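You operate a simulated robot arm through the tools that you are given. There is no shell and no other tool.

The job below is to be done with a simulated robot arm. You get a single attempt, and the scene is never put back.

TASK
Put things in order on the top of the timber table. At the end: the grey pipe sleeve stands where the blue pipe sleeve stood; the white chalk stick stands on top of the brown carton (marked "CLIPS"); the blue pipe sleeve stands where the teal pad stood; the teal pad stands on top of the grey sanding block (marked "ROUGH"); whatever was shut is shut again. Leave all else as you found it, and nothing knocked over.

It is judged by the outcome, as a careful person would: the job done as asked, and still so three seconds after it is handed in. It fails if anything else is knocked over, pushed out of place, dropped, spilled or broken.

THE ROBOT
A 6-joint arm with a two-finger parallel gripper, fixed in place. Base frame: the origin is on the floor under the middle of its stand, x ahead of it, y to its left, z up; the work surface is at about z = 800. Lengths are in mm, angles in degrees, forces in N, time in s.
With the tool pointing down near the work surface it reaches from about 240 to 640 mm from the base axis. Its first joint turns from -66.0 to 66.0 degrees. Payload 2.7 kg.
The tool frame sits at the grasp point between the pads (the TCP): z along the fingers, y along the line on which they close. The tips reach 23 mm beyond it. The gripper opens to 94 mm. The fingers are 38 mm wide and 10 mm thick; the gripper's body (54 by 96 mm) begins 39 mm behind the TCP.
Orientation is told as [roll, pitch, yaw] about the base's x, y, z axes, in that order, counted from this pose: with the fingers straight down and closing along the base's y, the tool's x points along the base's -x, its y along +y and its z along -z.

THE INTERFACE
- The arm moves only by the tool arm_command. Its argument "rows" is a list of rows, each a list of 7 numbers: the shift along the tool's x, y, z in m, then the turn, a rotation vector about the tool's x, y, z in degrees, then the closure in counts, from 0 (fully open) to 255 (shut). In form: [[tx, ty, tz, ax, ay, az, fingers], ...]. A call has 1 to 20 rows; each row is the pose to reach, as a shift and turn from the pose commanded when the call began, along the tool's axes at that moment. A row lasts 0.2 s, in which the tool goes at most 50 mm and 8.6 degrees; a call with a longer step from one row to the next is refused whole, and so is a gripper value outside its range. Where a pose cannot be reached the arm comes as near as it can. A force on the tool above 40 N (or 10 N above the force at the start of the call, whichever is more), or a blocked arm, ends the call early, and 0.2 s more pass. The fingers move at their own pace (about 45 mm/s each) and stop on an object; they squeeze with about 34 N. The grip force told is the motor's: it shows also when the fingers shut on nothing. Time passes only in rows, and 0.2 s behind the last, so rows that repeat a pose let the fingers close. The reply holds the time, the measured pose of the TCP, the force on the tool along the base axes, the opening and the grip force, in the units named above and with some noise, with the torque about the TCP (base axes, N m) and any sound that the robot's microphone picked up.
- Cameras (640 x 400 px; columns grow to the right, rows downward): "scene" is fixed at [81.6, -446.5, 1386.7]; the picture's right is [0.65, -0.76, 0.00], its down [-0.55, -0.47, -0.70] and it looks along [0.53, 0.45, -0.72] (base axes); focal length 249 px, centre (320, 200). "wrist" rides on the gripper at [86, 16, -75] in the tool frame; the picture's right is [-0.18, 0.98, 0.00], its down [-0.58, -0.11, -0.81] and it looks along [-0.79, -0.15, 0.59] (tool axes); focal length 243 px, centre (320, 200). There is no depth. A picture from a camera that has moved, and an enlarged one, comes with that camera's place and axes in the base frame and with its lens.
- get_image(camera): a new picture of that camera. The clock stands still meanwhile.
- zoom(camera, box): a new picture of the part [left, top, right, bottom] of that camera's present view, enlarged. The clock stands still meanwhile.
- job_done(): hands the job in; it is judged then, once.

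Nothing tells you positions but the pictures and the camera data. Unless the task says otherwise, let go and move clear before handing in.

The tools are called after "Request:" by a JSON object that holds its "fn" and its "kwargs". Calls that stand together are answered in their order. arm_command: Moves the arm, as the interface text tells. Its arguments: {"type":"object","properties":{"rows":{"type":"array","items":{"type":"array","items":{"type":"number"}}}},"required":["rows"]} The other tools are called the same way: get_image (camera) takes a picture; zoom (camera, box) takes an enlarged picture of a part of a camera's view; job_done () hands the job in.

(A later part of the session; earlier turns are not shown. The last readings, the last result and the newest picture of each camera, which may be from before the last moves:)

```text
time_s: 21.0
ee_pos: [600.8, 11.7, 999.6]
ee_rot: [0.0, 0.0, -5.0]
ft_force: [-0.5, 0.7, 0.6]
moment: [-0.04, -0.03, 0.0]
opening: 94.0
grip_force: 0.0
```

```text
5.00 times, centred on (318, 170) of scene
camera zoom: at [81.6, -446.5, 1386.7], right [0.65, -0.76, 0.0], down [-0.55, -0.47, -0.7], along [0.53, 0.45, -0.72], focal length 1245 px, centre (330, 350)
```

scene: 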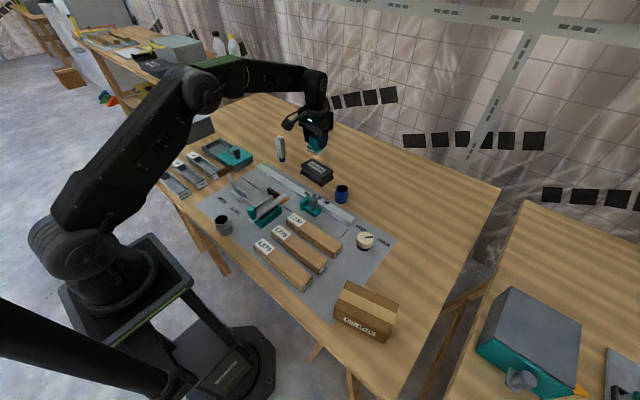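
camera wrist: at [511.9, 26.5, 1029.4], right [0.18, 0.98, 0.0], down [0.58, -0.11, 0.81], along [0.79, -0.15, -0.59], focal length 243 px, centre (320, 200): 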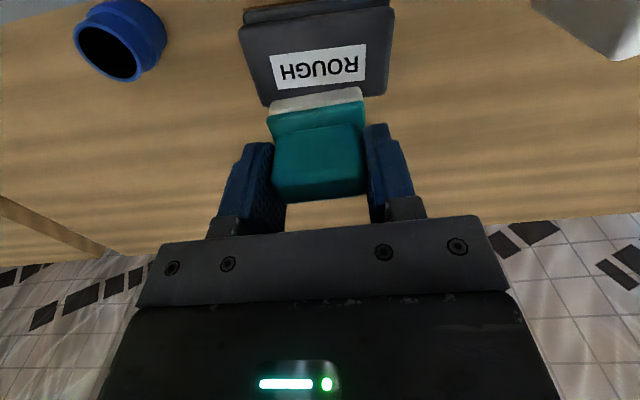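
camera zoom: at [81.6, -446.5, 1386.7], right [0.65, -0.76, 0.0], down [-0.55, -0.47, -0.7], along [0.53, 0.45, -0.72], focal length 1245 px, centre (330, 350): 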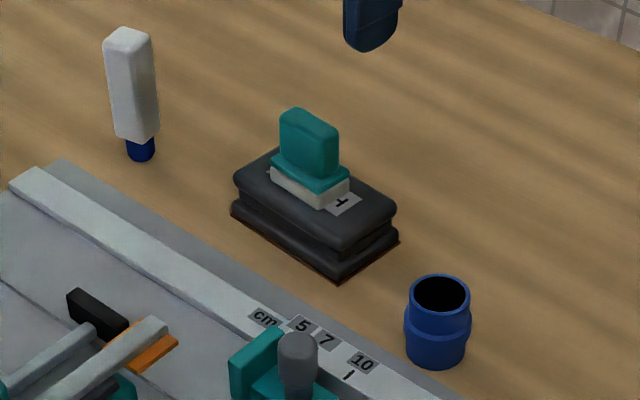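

The pad stands on the ROUGH block. The blue sleeve measures at about (557.6, −129.7), some 50 mm tall with a 44 mm collar; I'll move over it with a slight turn that keeps the wrist camera off the stop's knob.

Request:
{"fn": "arm_command", "kwargs": {"rows": [[0.005, -0.024, 0.0, 0, 0, -3, 0], [0.01, -0.048, 0.0, 0, 0, -6, 0], [0.014, -0.072, 0.0, 0, 0, -9, 0], [0.019, -0.096, 0.0, 0, 0, -12, 0], [0.024, -0.12, 0.01, 0, 0, -15, 0], [0.0286, -0.1432, 0.03, 0, 0, -15, 0], [0.0286, -0.1432, 0.068, 0, 0, -15, 0], [0.0286, -0.1432, 0.068, 0, 0, -15, 0], [0.0286, -0.1432, 0.068, 0, 0, -15, 0]]}}

Request:
{"fn": "get_image", "kwargs": {"camera": "wrist"}}

Request:
{"fn": "zoom", "kwargs": {"camera": "wrist", "box": [224, 20, 416, 140]}}

Request:
{"fn": "zoom", "kwargs": {"camera": "scene", "box": [290, 110, 386, 230]}}

```text
time_s: 23.0
ee_pos: [558.6, -129.3, 930.1]
ee_rot: [0.1, -0.2, 9.9]
ft_force: [1.1, -0.5, 0.1]
moment: [-0.02, -0.02, -0.01]
opening: 94.2
grip_force: 0.0
```

```text
taken
camera wrist: at [471.1, -129.9, 1003.3], right [0.01, 1.0, 0.0], down [0.59, -0.01, 0.81], along [0.81, -0.01, -0.59], focal length 243 px, centre (320, 200)
```

wrist: 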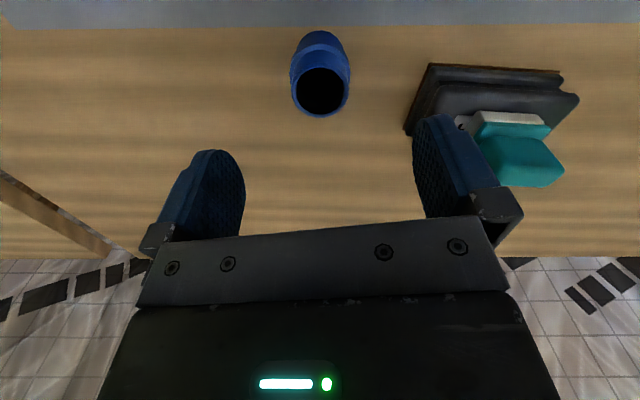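

```text
3.33 times, centred on (320, 80) of wrist
camera zoom: at [471.1, -129.9, 1003.3], right [0.01, 1.0, 0.0], down [0.59, -0.01, 0.81], along [0.81, -0.01, -0.59], focal length 809 px, centre (320, 600)
```

zoom: 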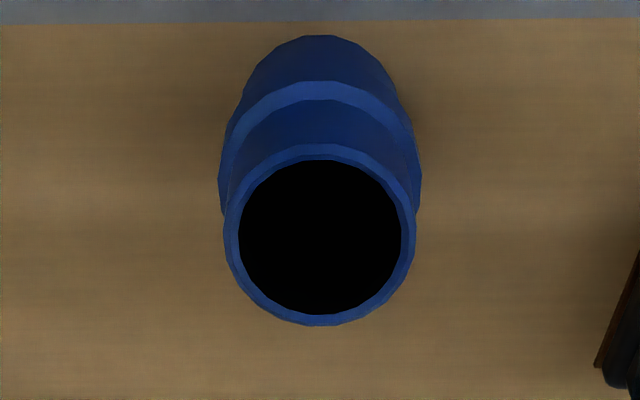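

```text
3.33 times, centred on (338, 170) of scene
camera zoom: at [81.6, -446.5, 1386.7], right [0.65, -0.76, 0.0], down [-0.55, -0.47, -0.7], along [0.53, 0.45, -0.72], focal length 830 px, centre (260, 300)
```

zoom: 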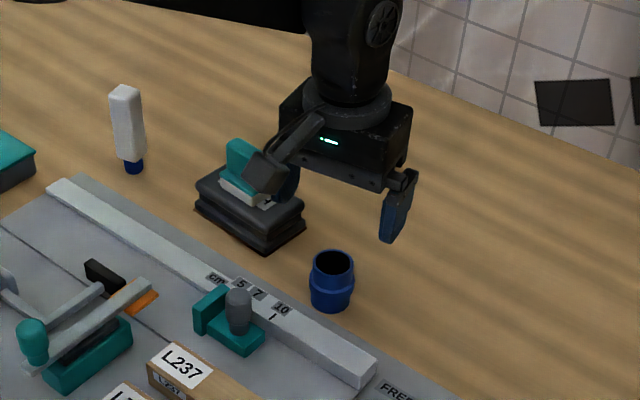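

The gripper is centred over the blue sleeve to within a millimetre. I'll descend and close on its collar.

Request:
{"fn": "arm_command", "kwargs": {"rows": [[0, 0, 0.025, 0, 0, 0, 0], [0, 0, 0.05, 0, 0, 0, 0], [0, 0, 0.07, 0, 0, 0, 0], [0, 0, 0.083, 0, 0, 0, 0], [0, 0, 0.09, 0, 0, 0, 0], [0, 0, 0.09, 0, 0, 0, 0], [0, 0, 0.09, 0, 0, 0, 150], [0, 0, 0.09, 0, 0, 0, 255], [0, 0, 0.09, 0, 0, 0, 255], [0, 0, 0.09, 0, 0, 0, 255], [0, 0, 0.09, 0, 0, 0, 255], [0, 0, 0.09, 0, 0, 0, 255]]}}

Request:
{"fn": "get_image", "kwargs": {"camera": "wrist"}}

Request:
{"fn": "zoom", "kwargs": {"camera": "scene", "box": [290, 130, 386, 230]}}

```text
time_s: 25.6
ee_pos: [558.7, -129.8, 841.3]
ee_rot: [0.0, -0.1, 10.1]
ft_force: [-1.0, 0.9, -0.2]
moment: [0.0, 0.03, -0.05]
opening: 42.2
grip_force: 33.6
```

```text
taken
camera wrist: at [470.5, -129.3, 914.3], right [0.01, 1.0, 0.0], down [0.59, -0.01, 0.81], along [0.81, -0.01, -0.59], focal length 243 px, centre (320, 200)
```

wrist: 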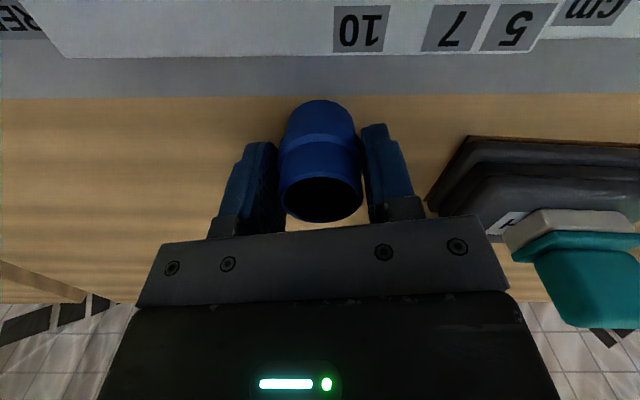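

```text
4.00 times, centred on (338, 180) of scene
camera zoom: at [81.6, -446.5, 1386.7], right [0.65, -0.76, 0.0], down [-0.55, -0.47, -0.7], along [0.53, 0.45, -0.72], focal length 996 px, centre (248, 280)
```

zoom: 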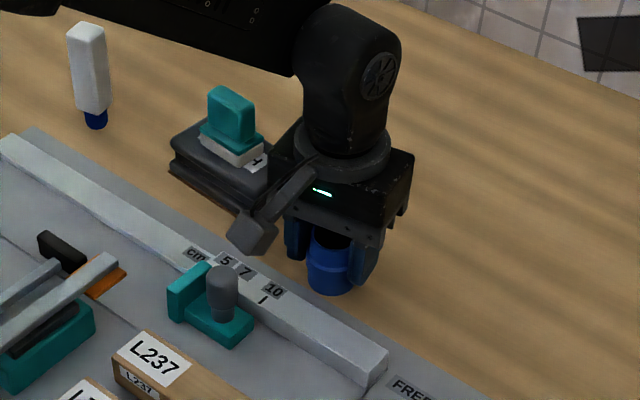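

The blue sleeve is gripped at 42 mm. I'll lift it straight up.

Request:
{"fn": "arm_command", "kwargs": {"rows": [[0, 0, -0.01, 0, 0, 0, 255], [0, 0, -0.03, 0, 0, 0, 255], [0, 0, -0.06, 0, 0, 0, 255], [0, 0, -0.09, 0, 0, 0, 255], [0, 0, -0.12, 0, 0, 0, 255], [0, 0, -0.15, 0, 0, 0, 255], [0, 0, -0.15, 0, 0, 0, 255]]}}

Request:
{"fn": "get_image", "kwargs": {"camera": "wrist"}}

Request:
{"fn": "zoom", "kwargs": {"camera": "scene", "box": [270, 90, 386, 230]}}

```text
time_s: 27.2
ee_pos: [556.0, -131.0, 988.5]
ee_rot: [0.0, 0.0, 10.0]
ft_force: [-0.4, 0.5, 0.8]
moment: [-0.02, -0.02, -0.02]
opening: 42.6
grip_force: 33.9
```

```text
taken
camera wrist: at [468.6, -130.5, 1063.9], right [0.01, 1.0, 0.0], down [0.59, -0.01, 0.81], along [0.81, -0.01, -0.59], focal length 243 px, centre (320, 200)
```

wrist: 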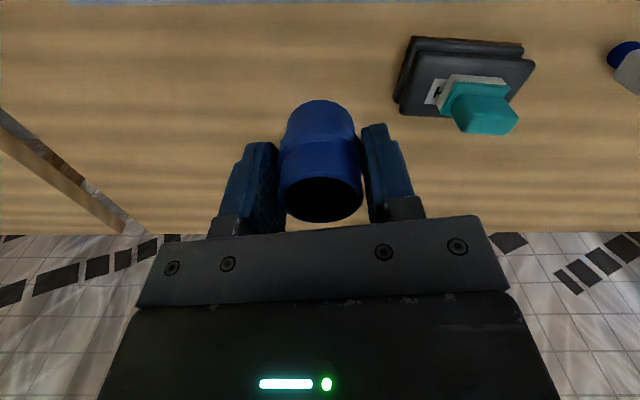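

```text
2.86 times, centred on (328, 160) of scene
camera zoom: at [81.6, -446.5, 1386.7], right [0.65, -0.76, 0.0], down [-0.55, -0.47, -0.7], along [0.53, 0.45, -0.72], focal length 711 px, centre (297, 314)
```

zoom: 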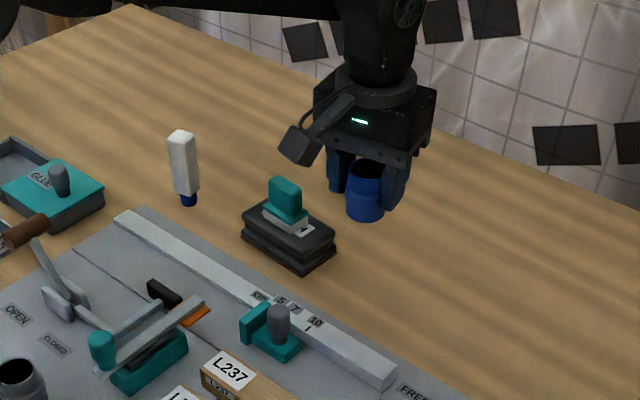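

The blue sleeve is clear of the table. Now I'll carry it at height over to the pad's old place near (320, 223.5), turning to the same 90° orientation as before.

Request:
{"fn": "arm_command", "kwargs": {"rows": [[0.0034, 0.0078, 0, 0, 0, 2, 255], [0.012, 0.0273, 0, 0, 0, 7, 255], [0.0223, 0.0507, 0, 0, 0, 13, 255], [0.0344, 0.078, 0, 0, 0, 20, 255], [0.0464, 0.1053, 0, 0, 0, 27, 255], [0.0584, 0.1326, 0, 0, 0, 34, 255], [0.0705, 0.1599, 0, 0, 0, 41, 255], [0.0825, 0.1872, 0, 0, 0, 48, 255], [0.0945, 0.2146, 0, 0, 0, 55, 255], [0.1066, 0.2419, 0, 0, 0, 62, 255], [0.1186, 0.2692, 0, 0, 0, 69, 255], [0.1306, 0.2965, 0, 0, 0, 76, 255], [0.1427, 0.3238, 0, 0, 0, 83, 255], [0.1547, 0.3511, 0, 0, 0, 90, 255], [0.1633, 0.3706, 0, 0, 0, 95, 255], [0.1693, 0.3842, 0, 0, 0, 98.5, 255], [0.1719, 0.3901, 0, 0, 0, 100, 255], [0.1719, 0.3901, 0, 0, 0, 100, 255], [0.1719, 0.3901, 0, 0, 0, 100, 255]]}}

Request:
{"fn": "get_image", "kwargs": {"camera": "wrist"}}

Request:
{"fn": "get_image", "kwargs": {"camera": "scene"}}

```text
time_s: 31.2
ee_pos: [319.9, 225.8, 989.9]
ee_rot: [0.1, 0.0, -90.0]
ft_force: [0.0, -0.1, 0.3]
moment: [-0.02, 0.02, -0.01]
opening: 42.5
grip_force: 34.2
```

```text
taken
camera wrist: at [336.5, 311.5, 1064.1], right [0.98, -0.18, 0.0], down [-0.11, -0.58, 0.81], along [-0.15, -0.79, -0.59], focal length 243 px, centre (320, 200)
```

wrist: 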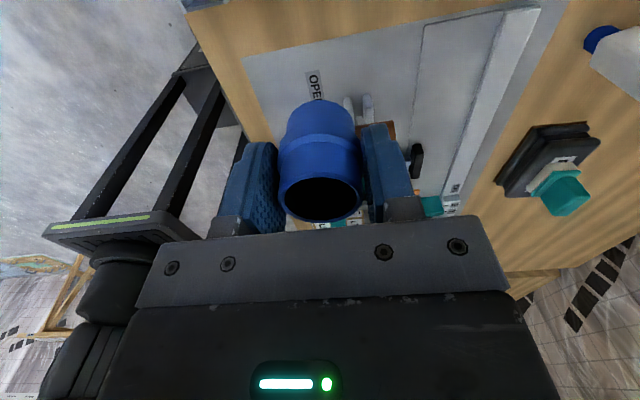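

```text
taken
```

scene: 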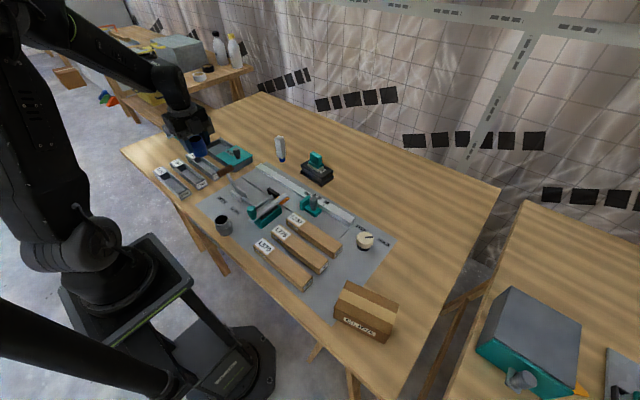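

The sleeve hangs above the pad's old spot. I'll lower it to about 8 mm above the table first.

Request:
{"fn": "arm_command", "kwargs": {"rows": [[-0.001, -0.0003, 0.02, 0, 0, 0, 255], [-0.002, -0.0003, 0.045, 0, 0, 0, 255], [-0.002, -0.0003, 0.07, 0, 0, 0, 255], [-0.002, -0.0003, 0.095, 0, 0, 0, 255], [-0.002, -0.0003, 0.115, 0, 0, 0, 255], [-0.002, -0.0003, 0.13, 0, 0, 0, 255], [-0.002, -0.0003, 0.14, 0, 0, 0, 255], [-0.002, -0.0003, 0.142, 0, 0, 0, 255], [-0.002, -0.0003, 0.142, 0, 0, 0, 255]]}}

Request:
{"fn": "zoom", "kwargs": {"camera": "wrist", "box": [200, 40, 440, 220]}}

Request:
{"fn": "zoom", "kwargs": {"camera": "scene", "box": [160, 120, 280, 200]}}

```text
time_s: 33.2
ee_pos: [322.0, 223.0, 848.1]
ee_rot: [0.0, 0.2, -89.9]
ft_force: [1.2, 2.0, 1.2]
moment: [-0.19, 0.04, 0.06]
opening: 42.2
grip_force: 34.0
```

```text
2.22 times, centred on (320, 130) of wrist
camera zoom: at [336.9, 309.4, 922.7], right [0.98, -0.18, 0.0], down [-0.11, -0.58, 0.81], along [-0.15, -0.79, -0.59], focal length 539 px, centre (320, 356)
```

zoom: 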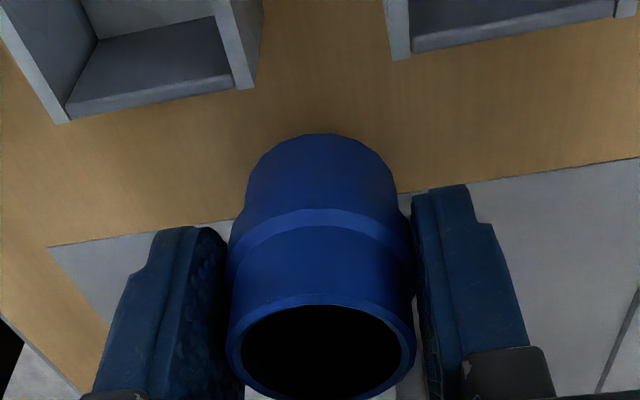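

```text
5.00 times, centred on (220, 160) of scene
camera zoom: at [81.6, -446.4, 1386.7], right [0.65, -0.76, 0.0], down [-0.55, -0.47, -0.7], along [0.53, 0.45, -0.72], focal length 1245 px, centre (820, 400)
```

zoom: 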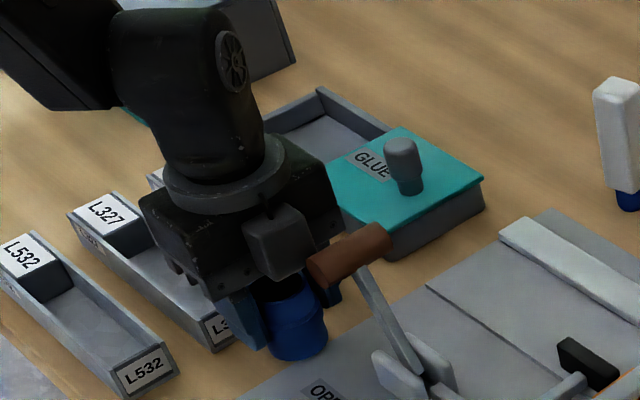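

Request:
{"fn": "arm_command", "kwargs": {"rows": [[0, 0, 0, 0, 0, 0, 255], [0, 0, 0, 0, 0, 0, 255]]}}

Request:
{"fn": "arm_command", "kwargs": {"rows": [[0, 0, 0.001, 0, 0, 0, 255], [0, 0, 0.002, 0, 0, 0, 255], [0, 0, 0.002, 0, 0, 0, 255]]}}

```text
time_s: 33.8
ee_pos: [320.5, 223.9, 847.9]
ee_rot: [0.0, 0.0, -90.0]
ft_force: [0.8, 2.7, 0.5]
moment: [-0.14, 0.08, 0.05]
opening: 42.6
grip_force: 33.9
```

```text
time_s: 34.6
ee_pos: [320.0, 224.0, 846.7]
ee_rot: [0.2, 0.0, -90.0]
ft_force: [-0.1, 3.0, 0.9]
moment: [-0.23, -0.01, 0.04]
opening: 42.5
grip_force: 33.7
```

There's a steady sideways force of about 3 N, so something near the gripper may be touching, possibly the brown handle. I'll look closely before going any lower.

Request:
{"fn": "zoom", "kwargs": {"camera": "scene", "box": [190, 150, 254, 200]}}

Request:
{"fn": "get_image", "kwargs": {"camera": "wrist"}}

```text
8.00 times, centred on (222, 175) of scene
camera zoom: at [81.6, -446.4, 1386.7], right [0.65, -0.76, 0.0], down [-0.55, -0.47, -0.7], along [0.53, 0.45, -0.72], focal length 1992 px, centre (1104, 400)
```

zoom: 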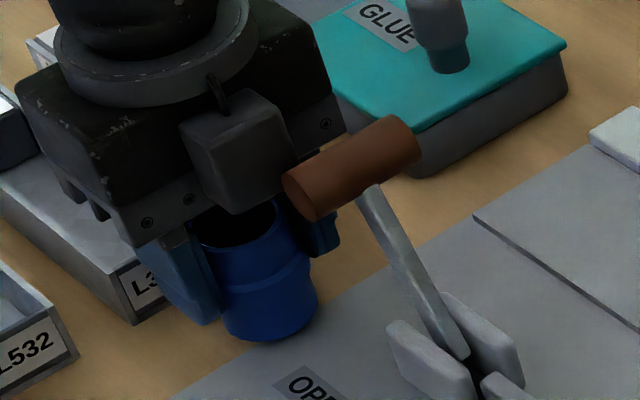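

```text
taken
camera wrist: at [336.6, 309.4, 920.7], right [0.98, -0.18, 0.0], down [-0.11, -0.58, 0.81], along [-0.15, -0.79, -0.59], focal length 243 px, centre (320, 200)
```

wrist: 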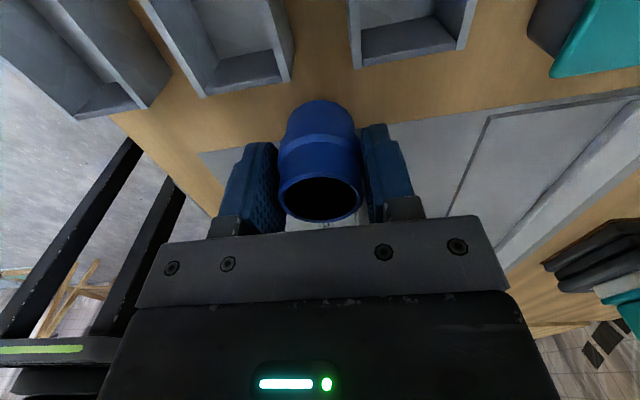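

The picture shows a box on the gripper's far side that reaches the brown handle, so placing upright here would press on it. I'll lift back up and check that the handle hasn't moved.

Request:
{"fn": "arm_command", "kwargs": {"rows": [[0.001, 0, -0.01, 0, 0, 0, 255], [0.002, 0, -0.03, 0, 0, 0, 255], [0.002, 0, -0.06, 0, 0, 0, 255], [0.002, 0, -0.09, 0, 0, 0, 255], [0.002, 0, -0.12, 0, 0, 0, 255], [0.002, 0, -0.14, 0, 0, 0, 255], [0.002, 0, -0.14, 0, 0, 0, 255]]}}

Request:
{"fn": "zoom", "kwargs": {"camera": "scene", "box": [195, 165, 243, 195]}}

Request:
{"fn": "zoom", "kwargs": {"camera": "scene", "box": [150, 100, 230, 160]}}

Request:
{"fn": "get_image", "kwargs": {"camera": "wrist"}}

```text
time_s: 36.2
ee_pos: [320.4, 224.0, 985.7]
ee_rot: [0.0, 0.0, -90.0]
ft_force: [-0.4, -0.4, -0.2]
moment: [0.0, -0.02, 0.04]
opening: 42.3
grip_force: 33.7
```

```text
13.33 times, centred on (219, 180) of scene
camera zoom: at [81.6, -446.5, 1386.7], right [0.65, -0.76, 0.0], down [-0.55, -0.47, -0.7], along [0.53, 0.45, -0.72], focal length 3320 px, centre (1667, 467)
```

zoom: 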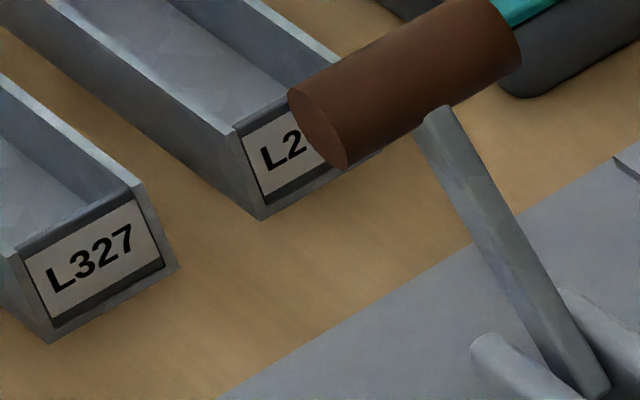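

```text
6.67 times, centred on (190, 130) of scene
camera zoom: at [81.6, -446.5, 1386.7], right [0.65, -0.76, 0.0], down [-0.55, -0.47, -0.7], along [0.53, 0.45, -0.72], focal length 1660 px, centre (1187, 667)
```

zoom: 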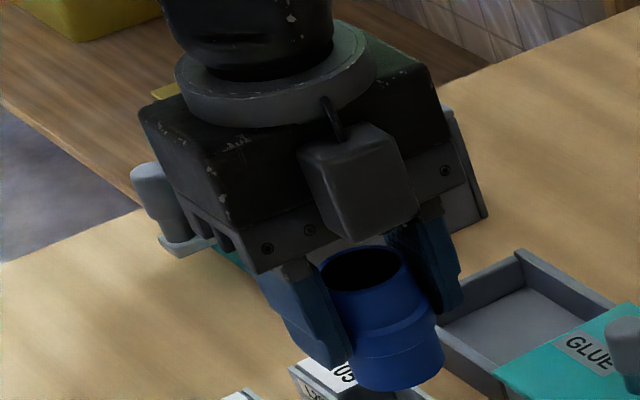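

```text
taken
camera wrist: at [337.2, 309.8, 1059.7], right [0.98, -0.18, 0.0], down [-0.11, -0.58, 0.81], along [-0.15, -0.79, -0.59], focal length 243 px, centre (320, 200)
```

wrist: 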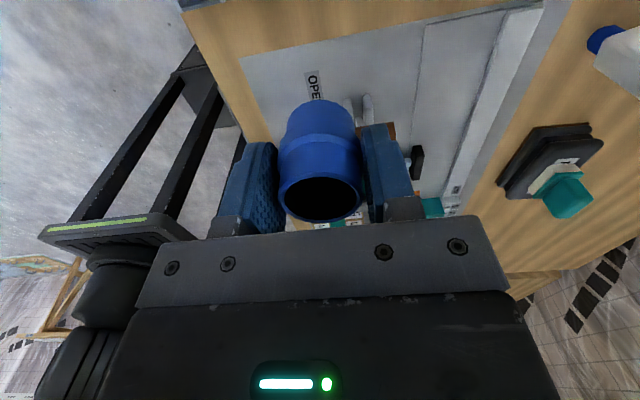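

The handle is exactly where it was. I'll take the sleeve to free table at about (562, −215), set it down, and regrip it with the gripper tilted so that box leans away from the handle at the final placing.

Request:
{"fn": "arm_command", "kwargs": {"rows": [[-0.0066, 0.0036, 0, 0, 0, -1.35, 255], [-0.022, 0.0121, 0, 0, 0, -4.5, 255], [-0.0439, 0.0242, 0, 0, 0, -9, 255], [-0.0702, 0.0386, 0, 0, 0, -14.4, 255], [-0.0966, 0.0531, 0, 0, 0, -19.8, 255], [-0.1251, 0.0688, 0, 0, 0, -25.65, 255], [-0.1537, 0.0845, 0, 0, 0, -31.5, 255], [-0.1822, 0.1002, 0, 0, 0, -37.35, 255], [-0.2107, 0.1159, 0, 0, 0, -43.2, 255], [-0.2393, 0.1316, 0, 0, 0, -49.05, 255], [-0.2678, 0.1473, 0, 0, 0, -54.9, 255], [-0.2963, 0.163, 0, 0, 0, -60.75, 255], [-0.3249, 0.1787, 0, 0, 0, -66.6, 255], [-0.3512, 0.1932, 0, 0, 0, -72, 255], [-0.3775, 0.2077, 0, 0, 0, -77.4, 255], [-0.4039, 0.2222, 0, 0, 0, -82.8, 255], [-0.4258, 0.2343, 0, 0, 0, -87.3, 255], [-0.439, 0.2415, 0, 0, 0, -90, 255], [-0.439, 0.2415, 0, 0, 0, -90, 255], [-0.439, 0.2415, 0, 0, 0, -90, 255]]}}

Request:
{"fn": "get_image", "kwargs": {"camera": "wrist"}}

Request:
{"fn": "get_image", "kwargs": {"camera": "scene"}}

```text
time_s: 40.4
ee_pos: [562.8, -213.4, 985.8]
ee_rot: [0.1, -0.1, 0.2]
ft_force: [0.3, -0.6, 0.2]
moment: [-0.01, 0.0, -0.04]
opening: 42.2
grip_force: 34.0
```

```text
taken
camera wrist: at [476.2, -198.7, 1059.3], right [0.18, 0.98, 0.0], down [0.58, -0.11, 0.81], along [0.79, -0.15, -0.59], focal length 243 px, centre (320, 200)
```

wrist: 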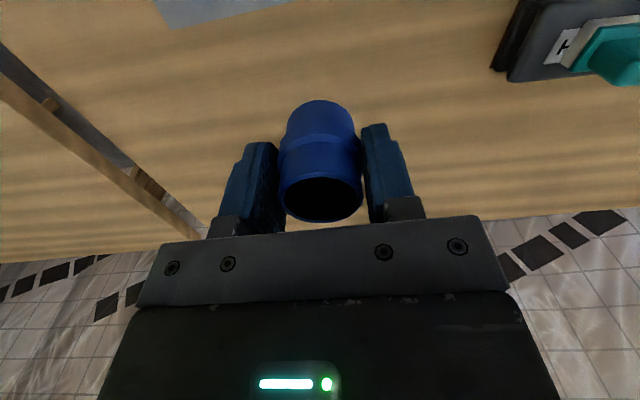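

```text
taken
```

scene: 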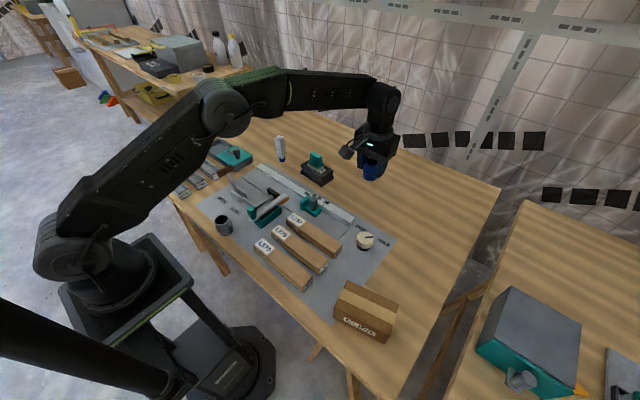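

The sleeve is over bare table. I'll lower it here to a few millimetres above the surface, then feel for contact.

Request:
{"fn": "arm_command", "kwargs": {"rows": [[0, 0, 0.02, 0, 0, 0, 255], [0, 0, 0.045, 0, 0, 0, 255], [0, 0, 0.07, 0, 0, 0, 255], [0, 0, 0.095, 0, 0, 0, 255], [0, 0, 0.115, 0, 0, 0, 255], [0, 0, 0.13, 0, 0, 0, 255], [0, 0, 0.138, 0, 0, 0, 255], [0, 0, 0.14, 0, 0, 0, 255], [0, 0, 0.14, 0, 0, 0, 255]]}}

Request:
{"fn": "arm_command", "kwargs": {"rows": [[0, 0, 0.001, 0, 0, 0, 255], [0, 0, 0.002, 0, 0, 0, 255], [0, 0, 0.003, 0, 0, 0, 255], [0, 0, 0.003, 0, 0, 0, 255]]}}

Request:
{"fn": "arm_command", "kwargs": {"rows": [[0, 0, 0.001, 0, 0, 0, 255], [0, 0, 0.001, 0, 0, 0, 255]]}}

Request:
{"fn": "zoom", "kwargs": {"camera": "scene", "box": [320, 150, 416, 250]}}

```text
time_s: 42.4
ee_pos: [562.3, -213.4, 845.8]
ee_rot: [0.1, -0.1, 0.0]
ft_force: [1.6, 0.7, 0.1]
moment: [-0.02, 0.0, -0.01]
opening: 42.3
grip_force: 34.4
```

```text
time_s: 43.4
ee_pos: [562.6, -213.3, 842.4]
ee_rot: [0.1, -0.1, 0.0]
ft_force: [-0.5, -0.9, -0.5]
moment: [-0.01, 0.0, -0.01]
opening: 42.4
grip_force: 34.1
```

```text
time_s: 44.0
ee_pos: [561.9, -213.1, 840.5]
ee_rot: [0.0, -0.1, 0.0]
ft_force: [-1.6, 0.5, -0.8]
moment: [-0.03, 0.01, -0.01]
opening: 42.3
grip_force: 34.0
```

```text
4.00 times, centred on (368, 200) of scene
camera zoom: at [81.6, -446.5, 1386.7], right [0.65, -0.76, 0.0], down [-0.55, -0.47, -0.7], along [0.53, 0.45, -0.72], focal length 996 px, centre (128, 200)
```

zoom: 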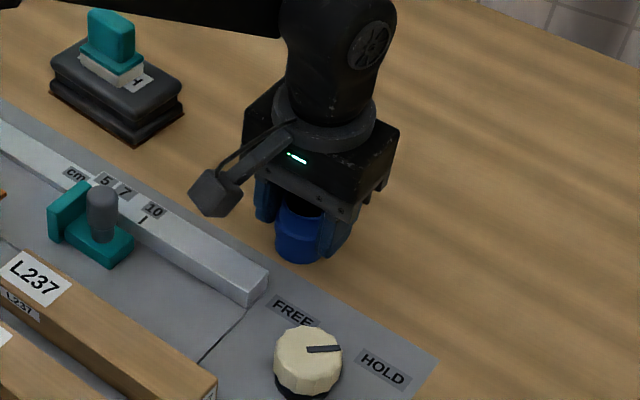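

Request:
{"fn": "arm_command", "kwargs": {"rows": [[0, 0, 0.001, 0, 0, 0, 255], [0, 0, 0.001, 0, 0, 0, 255]]}}

Request:
{"fn": "arm_command", "kwargs": {"rows": [[0, 0, 0.001, 0, 0, 0, 255], [0, 0, 0.001, 0, 0, 0, 255]]}}

```text
time_s: 44.6
ee_pos: [560.7, -212.9, 840.9]
ee_rot: [0.1, 0.0, 0.1]
ft_force: [0.7, 0.3, 0.2]
moment: [0.01, 0.0, 0.02]
opening: 42.2
grip_force: 33.6
```

```text
time_s: 45.2
ee_pos: [562.5, -212.3, 840.7]
ee_rot: [-0.1, -0.2, 0.0]
ft_force: [-1.5, -1.2, 2.7]
moment: [-0.04, 0.01, 0.02]
opening: 42.3
grip_force: 34.1
```

Contact is starting at 2.7 N. I'll settle it half a millimetre more, open the fingers and rise.

Request:
{"fn": "arm_command", "kwargs": {"rows": [[0, 0, 0.0005, 0, 0, 0, 255], [0, 0, 0.0005, 0, 0, 0, 140], [0, 0, 0.0005, 0, 0, 0, 60], [0, 0, 0.0005, 0, 0, 0, 0], [0, 0, 0.0005, 0, 0, 0, 0], [0, 0, 0.0005, 0, 0, 0, 0], [0, 0, 0.0005, 0, 0, 0, 0]]}}

Request:
{"fn": "arm_command", "kwargs": {"rows": [[0, 0, -0.02, 0, 0, 0, 0], [0, 0, -0.05, 0, 0, 0, 0], [0, 0, -0.08, 0, 0, 0, 0], [0, 0, -0.08, 0, 0, 0, 0]]}}

Request:
{"fn": "zoom", "kwargs": {"camera": "wrist", "box": [200, 0, 440, 180]}}

Request:
{"fn": "zoom", "kwargs": {"camera": "scene", "box": [320, 150, 416, 250]}}

```text
time_s: 46.8
ee_pos: [562.5, -213.4, 839.5]
ee_rot: [0.0, -0.1, 0.1]
ft_force: [-0.1, 1.3, 0.4]
moment: [0.02, 0.01, 0.02]
opening: 93.8
grip_force: 0.1
```

```text
time_s: 47.8
ee_pos: [562.5, -214.2, 917.3]
ee_rot: [0.0, 0.0, 0.0]
ft_force: [0.8, -0.2, 0.8]
moment: [0.02, -0.02, 0.0]
opening: 94.0
grip_force: 0.1
```

```text
2.22 times, centred on (320, 90) of wrist
camera zoom: at [476.1, -198.3, 992.4], right [0.18, 0.98, 0.0], down [0.58, -0.11, 0.81], along [0.79, -0.15, -0.59], focal length 539 px, centre (320, 444)
```

zoom: 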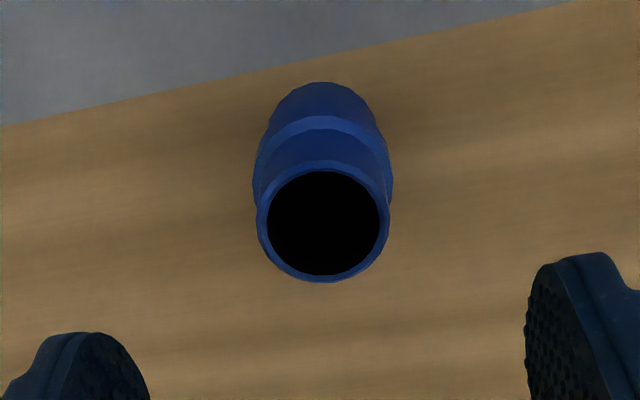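

```text
4.00 times, centred on (368, 200) of scene
camera zoom: at [81.6, -446.5, 1386.7], right [0.65, -0.76, 0.0], down [-0.55, -0.47, -0.7], along [0.53, 0.45, -0.72], focal length 996 px, centre (128, 200)
```

zoom: 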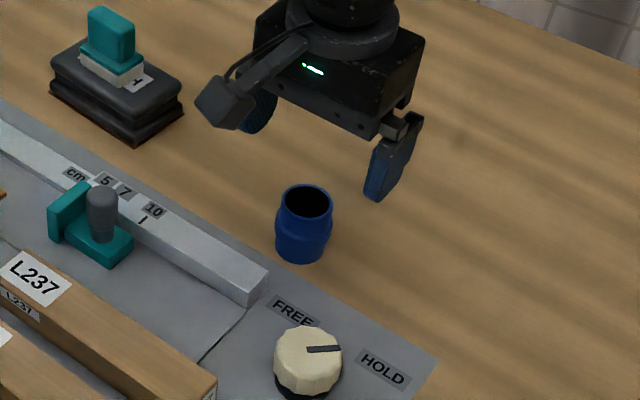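

The blue sleeve stands at (561.6, −213.4). I'll tilt the gripper 18° towards its camera side, come down and grip the collar.

Request:
{"fn": "arm_command", "kwargs": {"rows": [[0, 0, 0, 0, -6, 0, 0], [0.0003, 0.0004, 0, 0, -12, 0, 0], [0.0006, 0.0008, 0, 0, -18, 0, 0], [0.0006, 0.0008, 0.02, 0, -18, 0, 0], [0.0006, 0.0008, 0.04, 0, -18, 0, 0], [0.0006, 0.0008, 0.058, 0, -18, 0, 0], [0.0006, 0.0008, 0.068, 0, -18, 0, 0], [0.0006, 0.0008, 0.0714, 0, -18, 0, 0], [0.0006, 0.0008, 0.0714, 0, -18, 0, 0], [0.0006, 0.0008, 0.0714, 0, -18, 0, 0]]}}

Request:
{"fn": "get_image", "kwargs": {"camera": "wrist"}}

Request:
{"fn": "zoom", "kwargs": {"camera": "scene", "box": [320, 150, 416, 250]}}

```text
time_s: 50.0
ee_pos: [561.3, -212.2, 848.4]
ee_rot: [0.0, -18.1, -0.1]
ft_force: [0.3, -0.1, -0.4]
moment: [-0.01, 0.03, 0.02]
opening: 93.8
grip_force: 0.1
```

```text
taken
camera wrist: at [455.9, -196.3, 891.8], right [0.17, 0.98, 0.06], down [0.3, -0.11, 0.95], along [0.94, -0.15, -0.32], focal length 243 px, centre (320, 200)
```

wrist: 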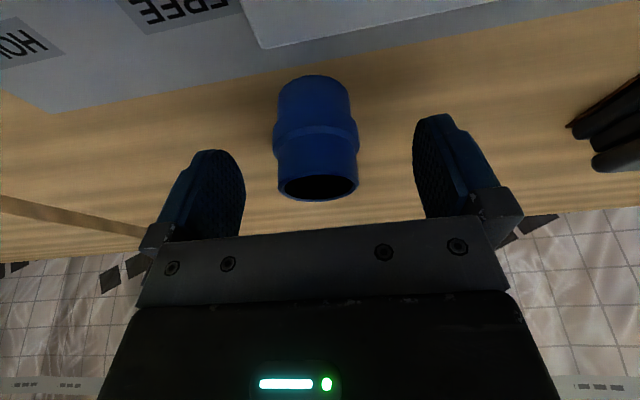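

```text
4.00 times, centred on (368, 200) of scene
camera zoom: at [81.6, -446.5, 1386.7], right [0.65, -0.76, 0.0], down [-0.55, -0.47, -0.7], along [0.53, 0.45, -0.72], focal length 996 px, centre (128, 200)
```

zoom: 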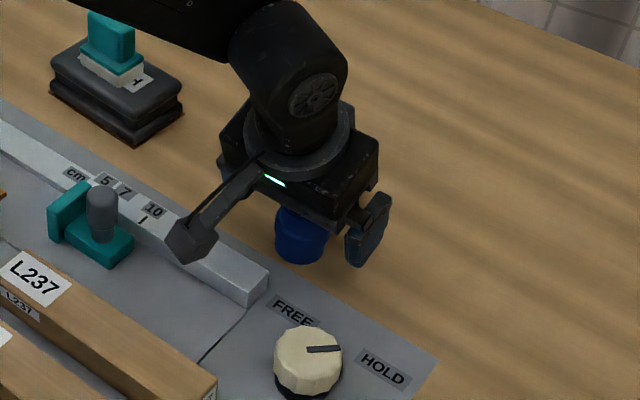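

The sleeve sits centred between the tilted fingers. Closing now and lifting a little.

Request:
{"fn": "arm_command", "kwargs": {"rows": [[0, 0, 0, 0, 0, 0, 120], [0, 0, 0, 0, 0, 0, 200], [0, 0, 0, 0, 0, 0, 255], [0, 0, 0, 0, 0, 0, 255], [0, 0, 0, 0, 0, 0, 255], [0, 0, 0, 0, 0, 0, 255], [0, 0, 0, 0, 0, 0, 255]]}}

Request:
{"fn": "get_image", "kwargs": {"camera": "wrist"}}

Request:
{"fn": "zoom", "kwargs": {"camera": "scene", "box": [340, 170, 404, 220]}}

```text
time_s: 51.6
ee_pos: [561.7, -211.8, 848.6]
ee_rot: [0.0, -18.1, 0.0]
ft_force: [-0.3, 0.4, 0.4]
moment: [-0.04, 0.02, -0.03]
opening: 40.7
grip_force: 33.7
```

```text
taken
camera wrist: at [455.9, -196.3, 892.0], right [0.17, 0.98, 0.06], down [0.3, -0.11, 0.95], along [0.94, -0.15, -0.32], focal length 243 px, centre (320, 200)
```

wrist: 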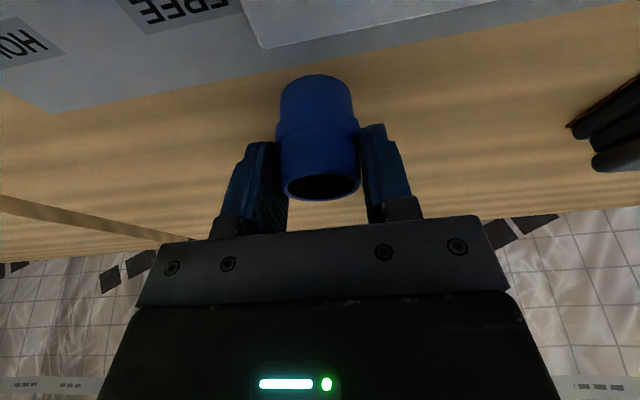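

```text
8.00 times, centred on (372, 195) of scene
camera zoom: at [81.6, -446.5, 1386.7], right [0.65, -0.76, 0.0], down [-0.55, -0.47, -0.7], along [0.53, 0.45, -0.72], focal length 1992 px, centre (-96, 240)
```

zoom: 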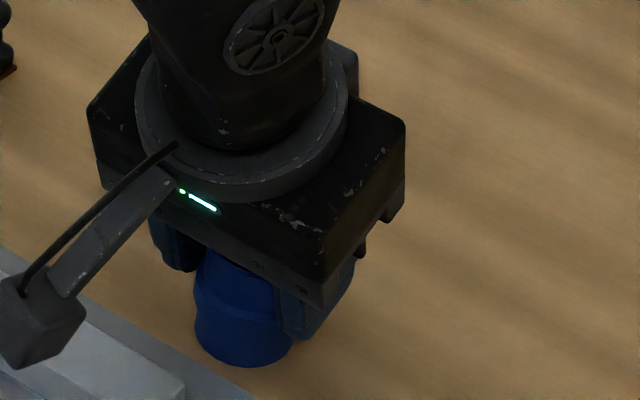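

Request:
{"fn": "arm_command", "kwargs": {"rows": [[0.0031, 0, -0.0095, 0, 0, 0, 255], [0.0093, 0, -0.0285, 0, 0, 0, 255], [0.0185, 0, -0.0571, 0, 0, 0, 255], [0.0278, 0, -0.0856, 0, 0, 0, 255], [0.0371, 0, -0.1141, 0, 0, 0, 255], [0.0448, 0, -0.138, 0, 0, 0, 255], [0.0448, 0, -0.138, 0, 0, 0, 255]]}}

Request:
{"fn": "get_image", "kwargs": {"camera": "wrist"}}

Request:
{"fn": "zoom", "kwargs": {"camera": "scene", "box": [310, 110, 406, 220]}}

```text
time_s: 53.2
ee_pos: [474.8, -213.6, 966.3]
ee_rot: [0.1, -18.2, -0.1]
ft_force: [-0.2, 1.0, -0.1]
moment: [-0.01, 0.03, -0.01]
opening: 40.8
grip_force: 33.4
```

```text
taken
camera wrist: at [370.4, -197.7, 1009.5], right [0.17, 0.98, 0.06], down [0.3, -0.11, 0.95], along [0.94, -0.15, -0.32], focal length 243 px, centre (320, 200)
```

wrist: 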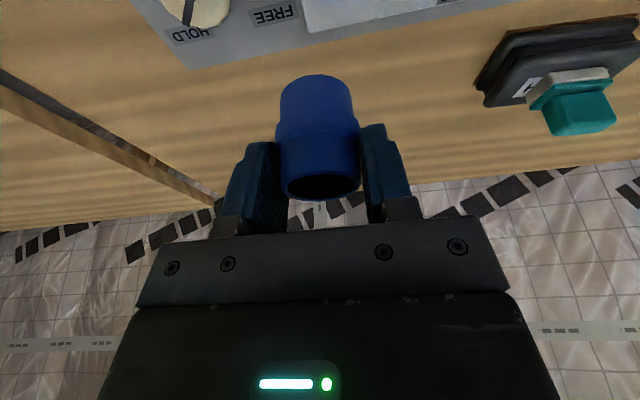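

```text
3.64 times, centred on (358, 165) of scene
camera zoom: at [81.6, -446.5, 1386.7], right [0.65, -0.76, 0.0], down [-0.55, -0.47, -0.7], along [0.53, 0.45, -0.72], focal length 905 px, centre (182, 327)
```

zoom: 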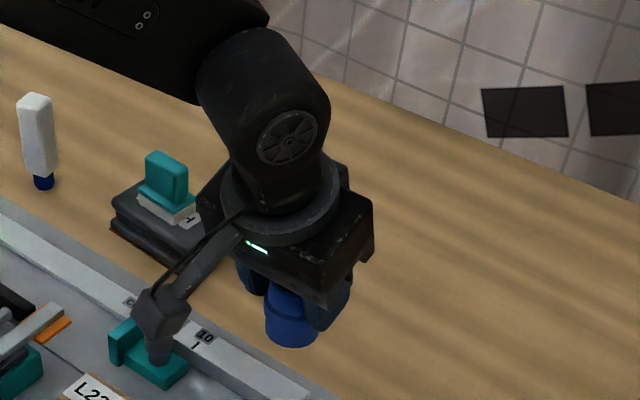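

My lift direction carried it sideways as well as up, but nothing was touched and the sleeve is held upright. Now I'll raise it and carry it over the pad's old place, turning about the vertical so it stays upright with the gripper leaning away from the handle.

Request:
{"fn": "arm_command", "kwargs": {"rows": [[-0.0068, 0, -0.0209, 0, 0, 0, 255], [-0.0139, 0, -0.0428, 0, 0, 0, 255], [-0.01095, 0.00874, -0.04376, 0.556, 0, 1.71, 255], [-0.00504, 0.0262, -0.04568, 1.67, 0, 5.14, 255], [0.00382, 0.0525, -0.04856, 3.34, 0, 10.27, 255], [0.01342, 0.0809, -0.05168, 5.14, 0, 15.84, 255], [0.02303, 0.1093, -0.0548, 6.95, 0, 21.4, 255], [0.03263, 0.1377, -0.05792, 8.76, 0, 26.96, 255], [0.04223, 0.1661, -0.06104, 10.56, 0, 32.53, 255], [0.05183, 0.1946, -0.06416, 12.37, 0, 38.09, 255], [0.06143, 0.223, -0.06728, 14.18, 0, 43.66, 255], [0.07103, 0.2514, -0.0704, 15.99, 0, 49.22, 255], [0.08063, 0.2798, -0.07352, 17.79, 0, 54.78, 255], [0.09023, 0.3082, -0.07664, 19.6, 0, 60.35, 255], [0.09983, 0.3366, -0.07976, 21.41, 0, 65.91, 255], [0.10943, 0.3651, -0.08288, 23.21, 0, 71.48, 255], [0.11903, 0.3935, -0.086, 25.02, 0, 77.04, 255], [0.12789, 0.4197, -0.08888, 26.69, 0, 82.18, 255], [0.1338, 0.4372, -0.0908, 27.8, 0, 85.6, 255], [0.1338, 0.4372, -0.0908, 27.8, 0, 85.6, 255]]}}

Request:
{"fn": "get_image", "kwargs": {"camera": "wrist"}}

Request:
{"fn": "zoom", "kwargs": {"camera": "scene", "box": [140, 90, 300, 210]}}

```text
time_s: 57.4
ee_pos: [320.1, 224.5, 1010.1]
ee_rot: [0.1, -18.0, -90.2]
ft_force: [0.3, 0.1, 0.0]
moment: [0.02, -0.01, 0.01]
opening: 40.5
grip_force: 33.6
```

```text
taken
camera wrist: at [335.9, 328.3, 1054.4], right [0.98, -0.18, 0.06], down [-0.11, -0.3, 0.95], along [-0.15, -0.94, -0.32], focal length 243 px, centre (320, 200)
```

wrist: 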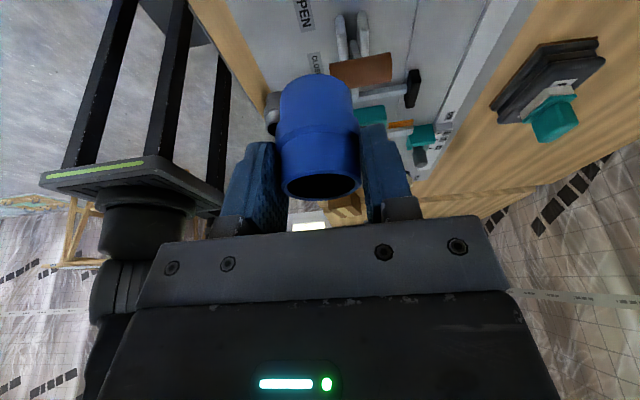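

```text
3.33 times, centred on (220, 150) of scene
camera zoom: at [81.6, -446.5, 1386.7], right [0.65, -0.76, 0.0], down [-0.55, -0.47, -0.7], along [0.53, 0.45, -0.72], focal length 830 px, centre (653, 367)
```

zoom: 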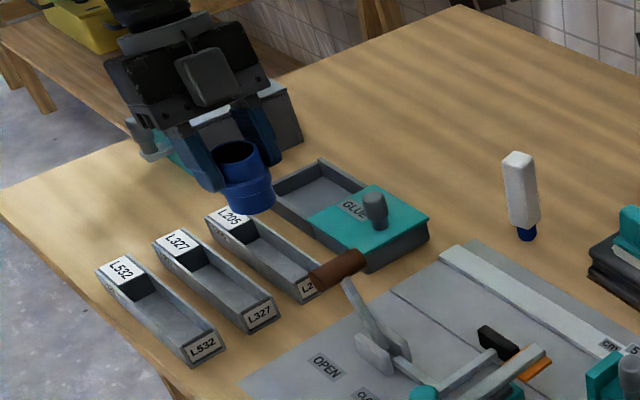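

The sleeve is held upright over the spot with the gripper leaning away from the handle. I'll descend straight down to about 9 mm above the table and check forces.

Request:
{"fn": "arm_command", "kwargs": {"rows": [[0.0046, 0, 0.0143, 0, 0, 0, 255], [0.01236, 0, 0.03804, 0, 0, 0, 255], [0.02009, 0, 0.06182, 0, 0, 0, 255], [0.02781, 0, 0.08559, 0, 0, 0, 255], [0.03554, 0, 0.10937, 0, 0, 0, 255], [0.04172, 0, 0.12839, 0, 0, 0, 255], [0.04542, 0, 0.1398, 0, 0, 0, 255], [0.04749, 0, 0.14617, 0, 0, 0, 255], [0.04749, 0, 0.14617, 0, 0, 0, 255], [0.04749, 0, 0.14617, 0, 0, 0, 255]]}}

Request:
{"fn": "get_image", "kwargs": {"camera": "wrist"}}

Request:
{"fn": "zoom", "kwargs": {"camera": "scene", "box": [180, 140, 260, 200]}}

```text
time_s: 59.6
ee_pos: [321.0, 225.3, 857.1]
ee_rot: [0.0, -17.9, -90.1]
ft_force: [0.8, -0.5, -1.1]
moment: [0.01, -0.02, -0.03]
opening: 40.7
grip_force: 34.0
```

```text
taken
camera wrist: at [337.0, 329.7, 900.9], right [0.98, -0.17, 0.06], down [-0.11, -0.3, 0.95], along [-0.15, -0.94, -0.32], focal length 243 px, centre (320, 200)
```

wrist: 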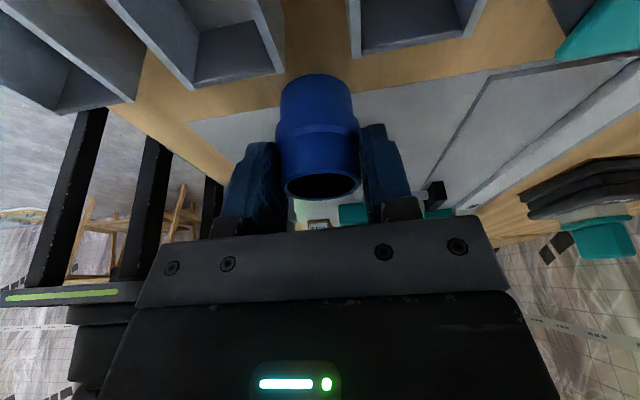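

```text
6.67 times, centred on (220, 170) of scene
camera zoom: at [81.6, -446.5, 1386.7], right [0.65, -0.76, 0.0], down [-0.55, -0.47, -0.7], along [0.53, 0.45, -0.72], focal length 1660 px, centre (987, 400)
```

zoom: 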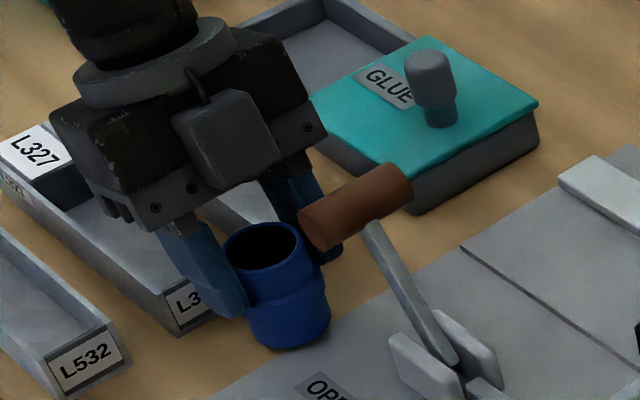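

No side force this time: the box clears the handle. I'll trim position by a millimetre and lower to contact.

Request:
{"fn": "arm_command", "kwargs": {"rows": [[0.0, -0.0005, 0.0022, 0, 0, 0, 255], [0.0004, -0.001, 0.0045, 0, 0, 0, 255], [0.0012, -0.001, 0.007, 0, 0, 0, 255], [0.0012, -0.001, 0.007, 0, 0, 0, 255]]}}

Request:
{"fn": "arm_command", "kwargs": {"rows": [[0.00031, 0, 0.00095, 0, 0, 0, 255], [0.00031, 0, 0.00095, 0, 0, 0, 255]]}}

Request:
{"fn": "zoom", "kwargs": {"camera": "scene", "box": [190, 150, 254, 200]}}

```text
time_s: 60.6
ee_pos: [319.4, 224.1, 849.9]
ee_rot: [0.1, -17.9, -90.0]
ft_force: [0.6, -0.3, -0.9]
moment: [0.0, -0.02, 0.01]
opening: 40.6
grip_force: 34.1
```

```text
time_s: 61.2
ee_pos: [320.0, 222.7, 849.8]
ee_rot: [0.2, -18.0, -90.0]
ft_force: [-1.3, 0.1, 5.5]
moment: [-0.07, 0.11, -0.01]
opening: 40.8
grip_force: 33.7
```

```text
8.00 times, centred on (222, 175) of scene
camera zoom: at [81.5, -446.5, 1386.7], right [0.65, -0.76, 0.0], down [-0.55, -0.47, -0.7], along [0.53, 0.45, -0.72], focal length 1992 px, centre (1104, 400)
```

zoom: 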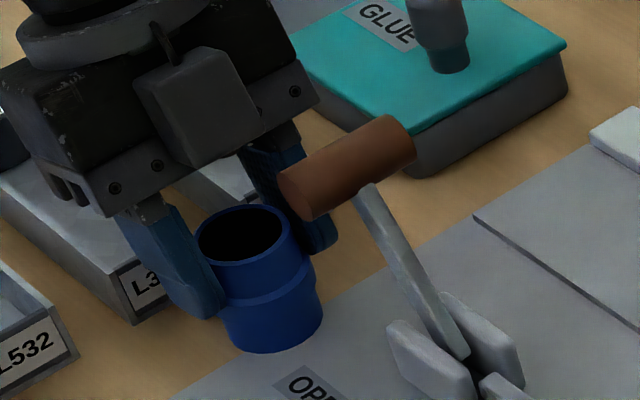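

Contact at 5.5 N with the sleeve upright. Opening the fingers and rising straight up.

Request:
{"fn": "arm_command", "kwargs": {"rows": [[0, 0, 0, 0, 0, 0, 255], [0, 0, 0, 0, 0, 0, 180], [0, 0, 0, 0, 0, 0, 100], [0, 0, 0, 0, 0, 0, 30], [0, 0, 0, 0, 0, 0, 0], [0, 0, 0, 0, 0, 0, 0], [0, 0, 0, 0, 0, 0, 0]]}}

Request:
{"fn": "zoom", "kwargs": {"camera": "scene", "box": [190, 150, 254, 200]}}

```text
time_s: 62.8
ee_pos: [320.1, 224.3, 849.4]
ee_rot: [0.1, -17.8, -90.0]
ft_force: [0.8, -0.7, 0.1]
moment: [0.01, 0.0, 0.06]
opening: 93.9
grip_force: 0.1
```

```text
8.00 times, centred on (222, 175) of scene
camera zoom: at [81.6, -446.5, 1386.7], right [0.65, -0.76, 0.0], down [-0.55, -0.47, -0.7], along [0.53, 0.45, -0.72], focal length 1992 px, centre (1104, 400)
```

zoom: 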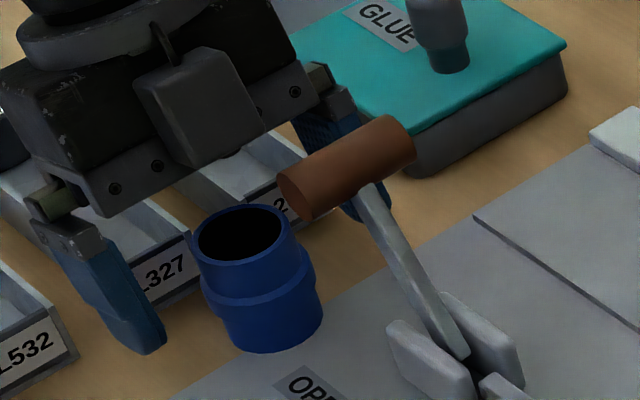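

The blue sleeve stands upright where the pad was. Rising straight up now.

Request:
{"fn": "arm_command", "kwargs": {"rows": [[-0.0031, 0, -0.0095, 0, 0, 0, 0], [-0.0093, 0, -0.0285, 0, 0, 0, 0], [-0.0185, 0, -0.0571, 0, 0, 0, 0], [-0.0278, 0, -0.0856, 0, 0, 0, 0], [-0.0371, 0, -0.1141, 0, 0, 0, 0], [-0.0464, 0, -0.1427, 0, 0, 0, 0], [-0.0464, 0, -0.1427, 0, 0, 0, 0]]}}

Request:
{"fn": "get_image", "kwargs": {"camera": "wrist"}}

Request:
{"fn": "zoom", "kwargs": {"camera": "scene", "box": [180, 140, 276, 200]}}

Request:
{"fn": "zoom", "kwargs": {"camera": "scene", "box": [195, 165, 243, 195]}}

Request:
{"fn": "zoom", "kwargs": {"camera": "scene", "box": [180, 200, 260, 250]}}

```text
time_s: 64.4
ee_pos: [318.7, 222.3, 998.8]
ee_rot: [0.1, -17.9, -89.9]
ft_force: [0.2, 0.1, -0.2]
moment: [-0.02, 0.0, 0.01]
opening: 94.0
grip_force: 0.0
```

```text
taken
camera wrist: at [335.8, 326.8, 1042.6], right [0.98, -0.17, 0.06], down [-0.11, -0.3, 0.95], along [-0.15, -0.94, -0.32], focal length 243 px, centre (320, 200)
```

wrist: 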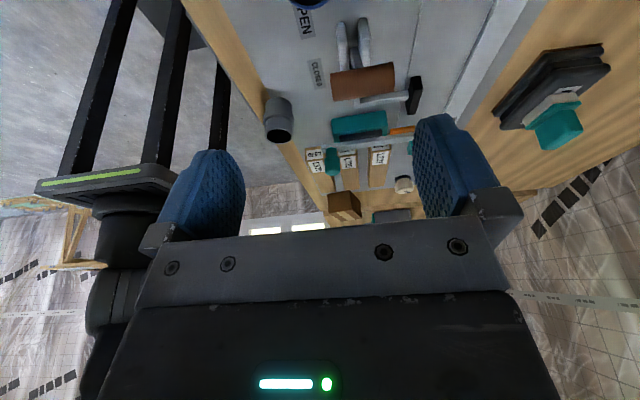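

```text
6.67 times, centred on (228, 170) of scene
camera zoom: at [81.6, -446.5, 1386.7], right [0.65, -0.76, 0.0], down [-0.55, -0.47, -0.7], along [0.53, 0.45, -0.72], focal length 1660 px, centre (933, 400)
```

zoom: 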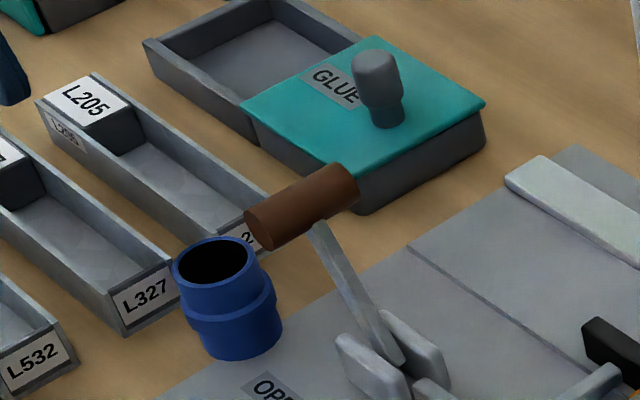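

```text
13.33 times, centred on (219, 180) of scene
camera zoom: at [81.6, -446.5, 1386.7], right [0.65, -0.76, 0.0], down [-0.55, -0.47, -0.7], along [0.53, 0.45, -0.72], focal length 3320 px, centre (1667, 467)
```

zoom: 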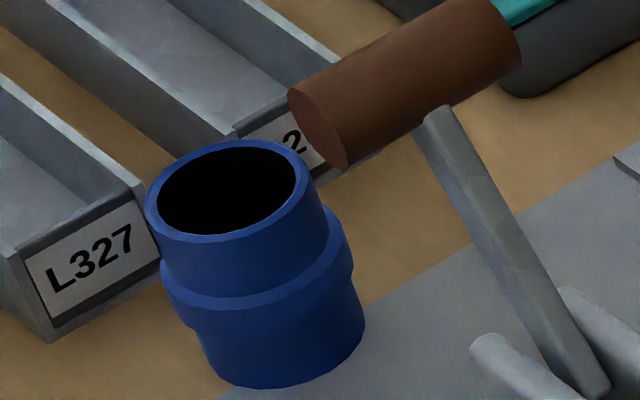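

```text
8.00 times, centred on (220, 225) of scene
camera zoom: at [81.6, -446.5, 1386.7], right [0.65, -0.76, 0.0], down [-0.55, -0.47, -0.7], along [0.53, 0.45, -0.72], focal length 1992 px, centre (1120, 0)
```

zoom: 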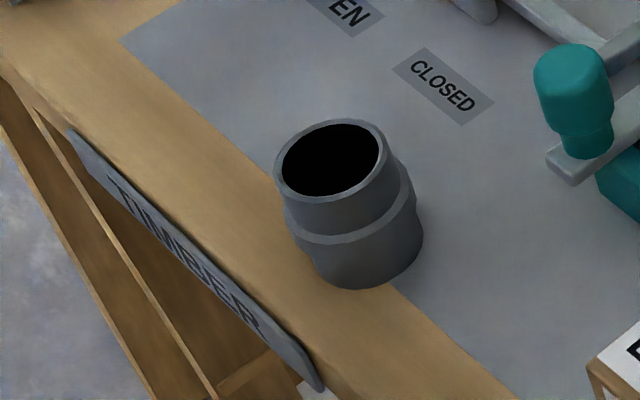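

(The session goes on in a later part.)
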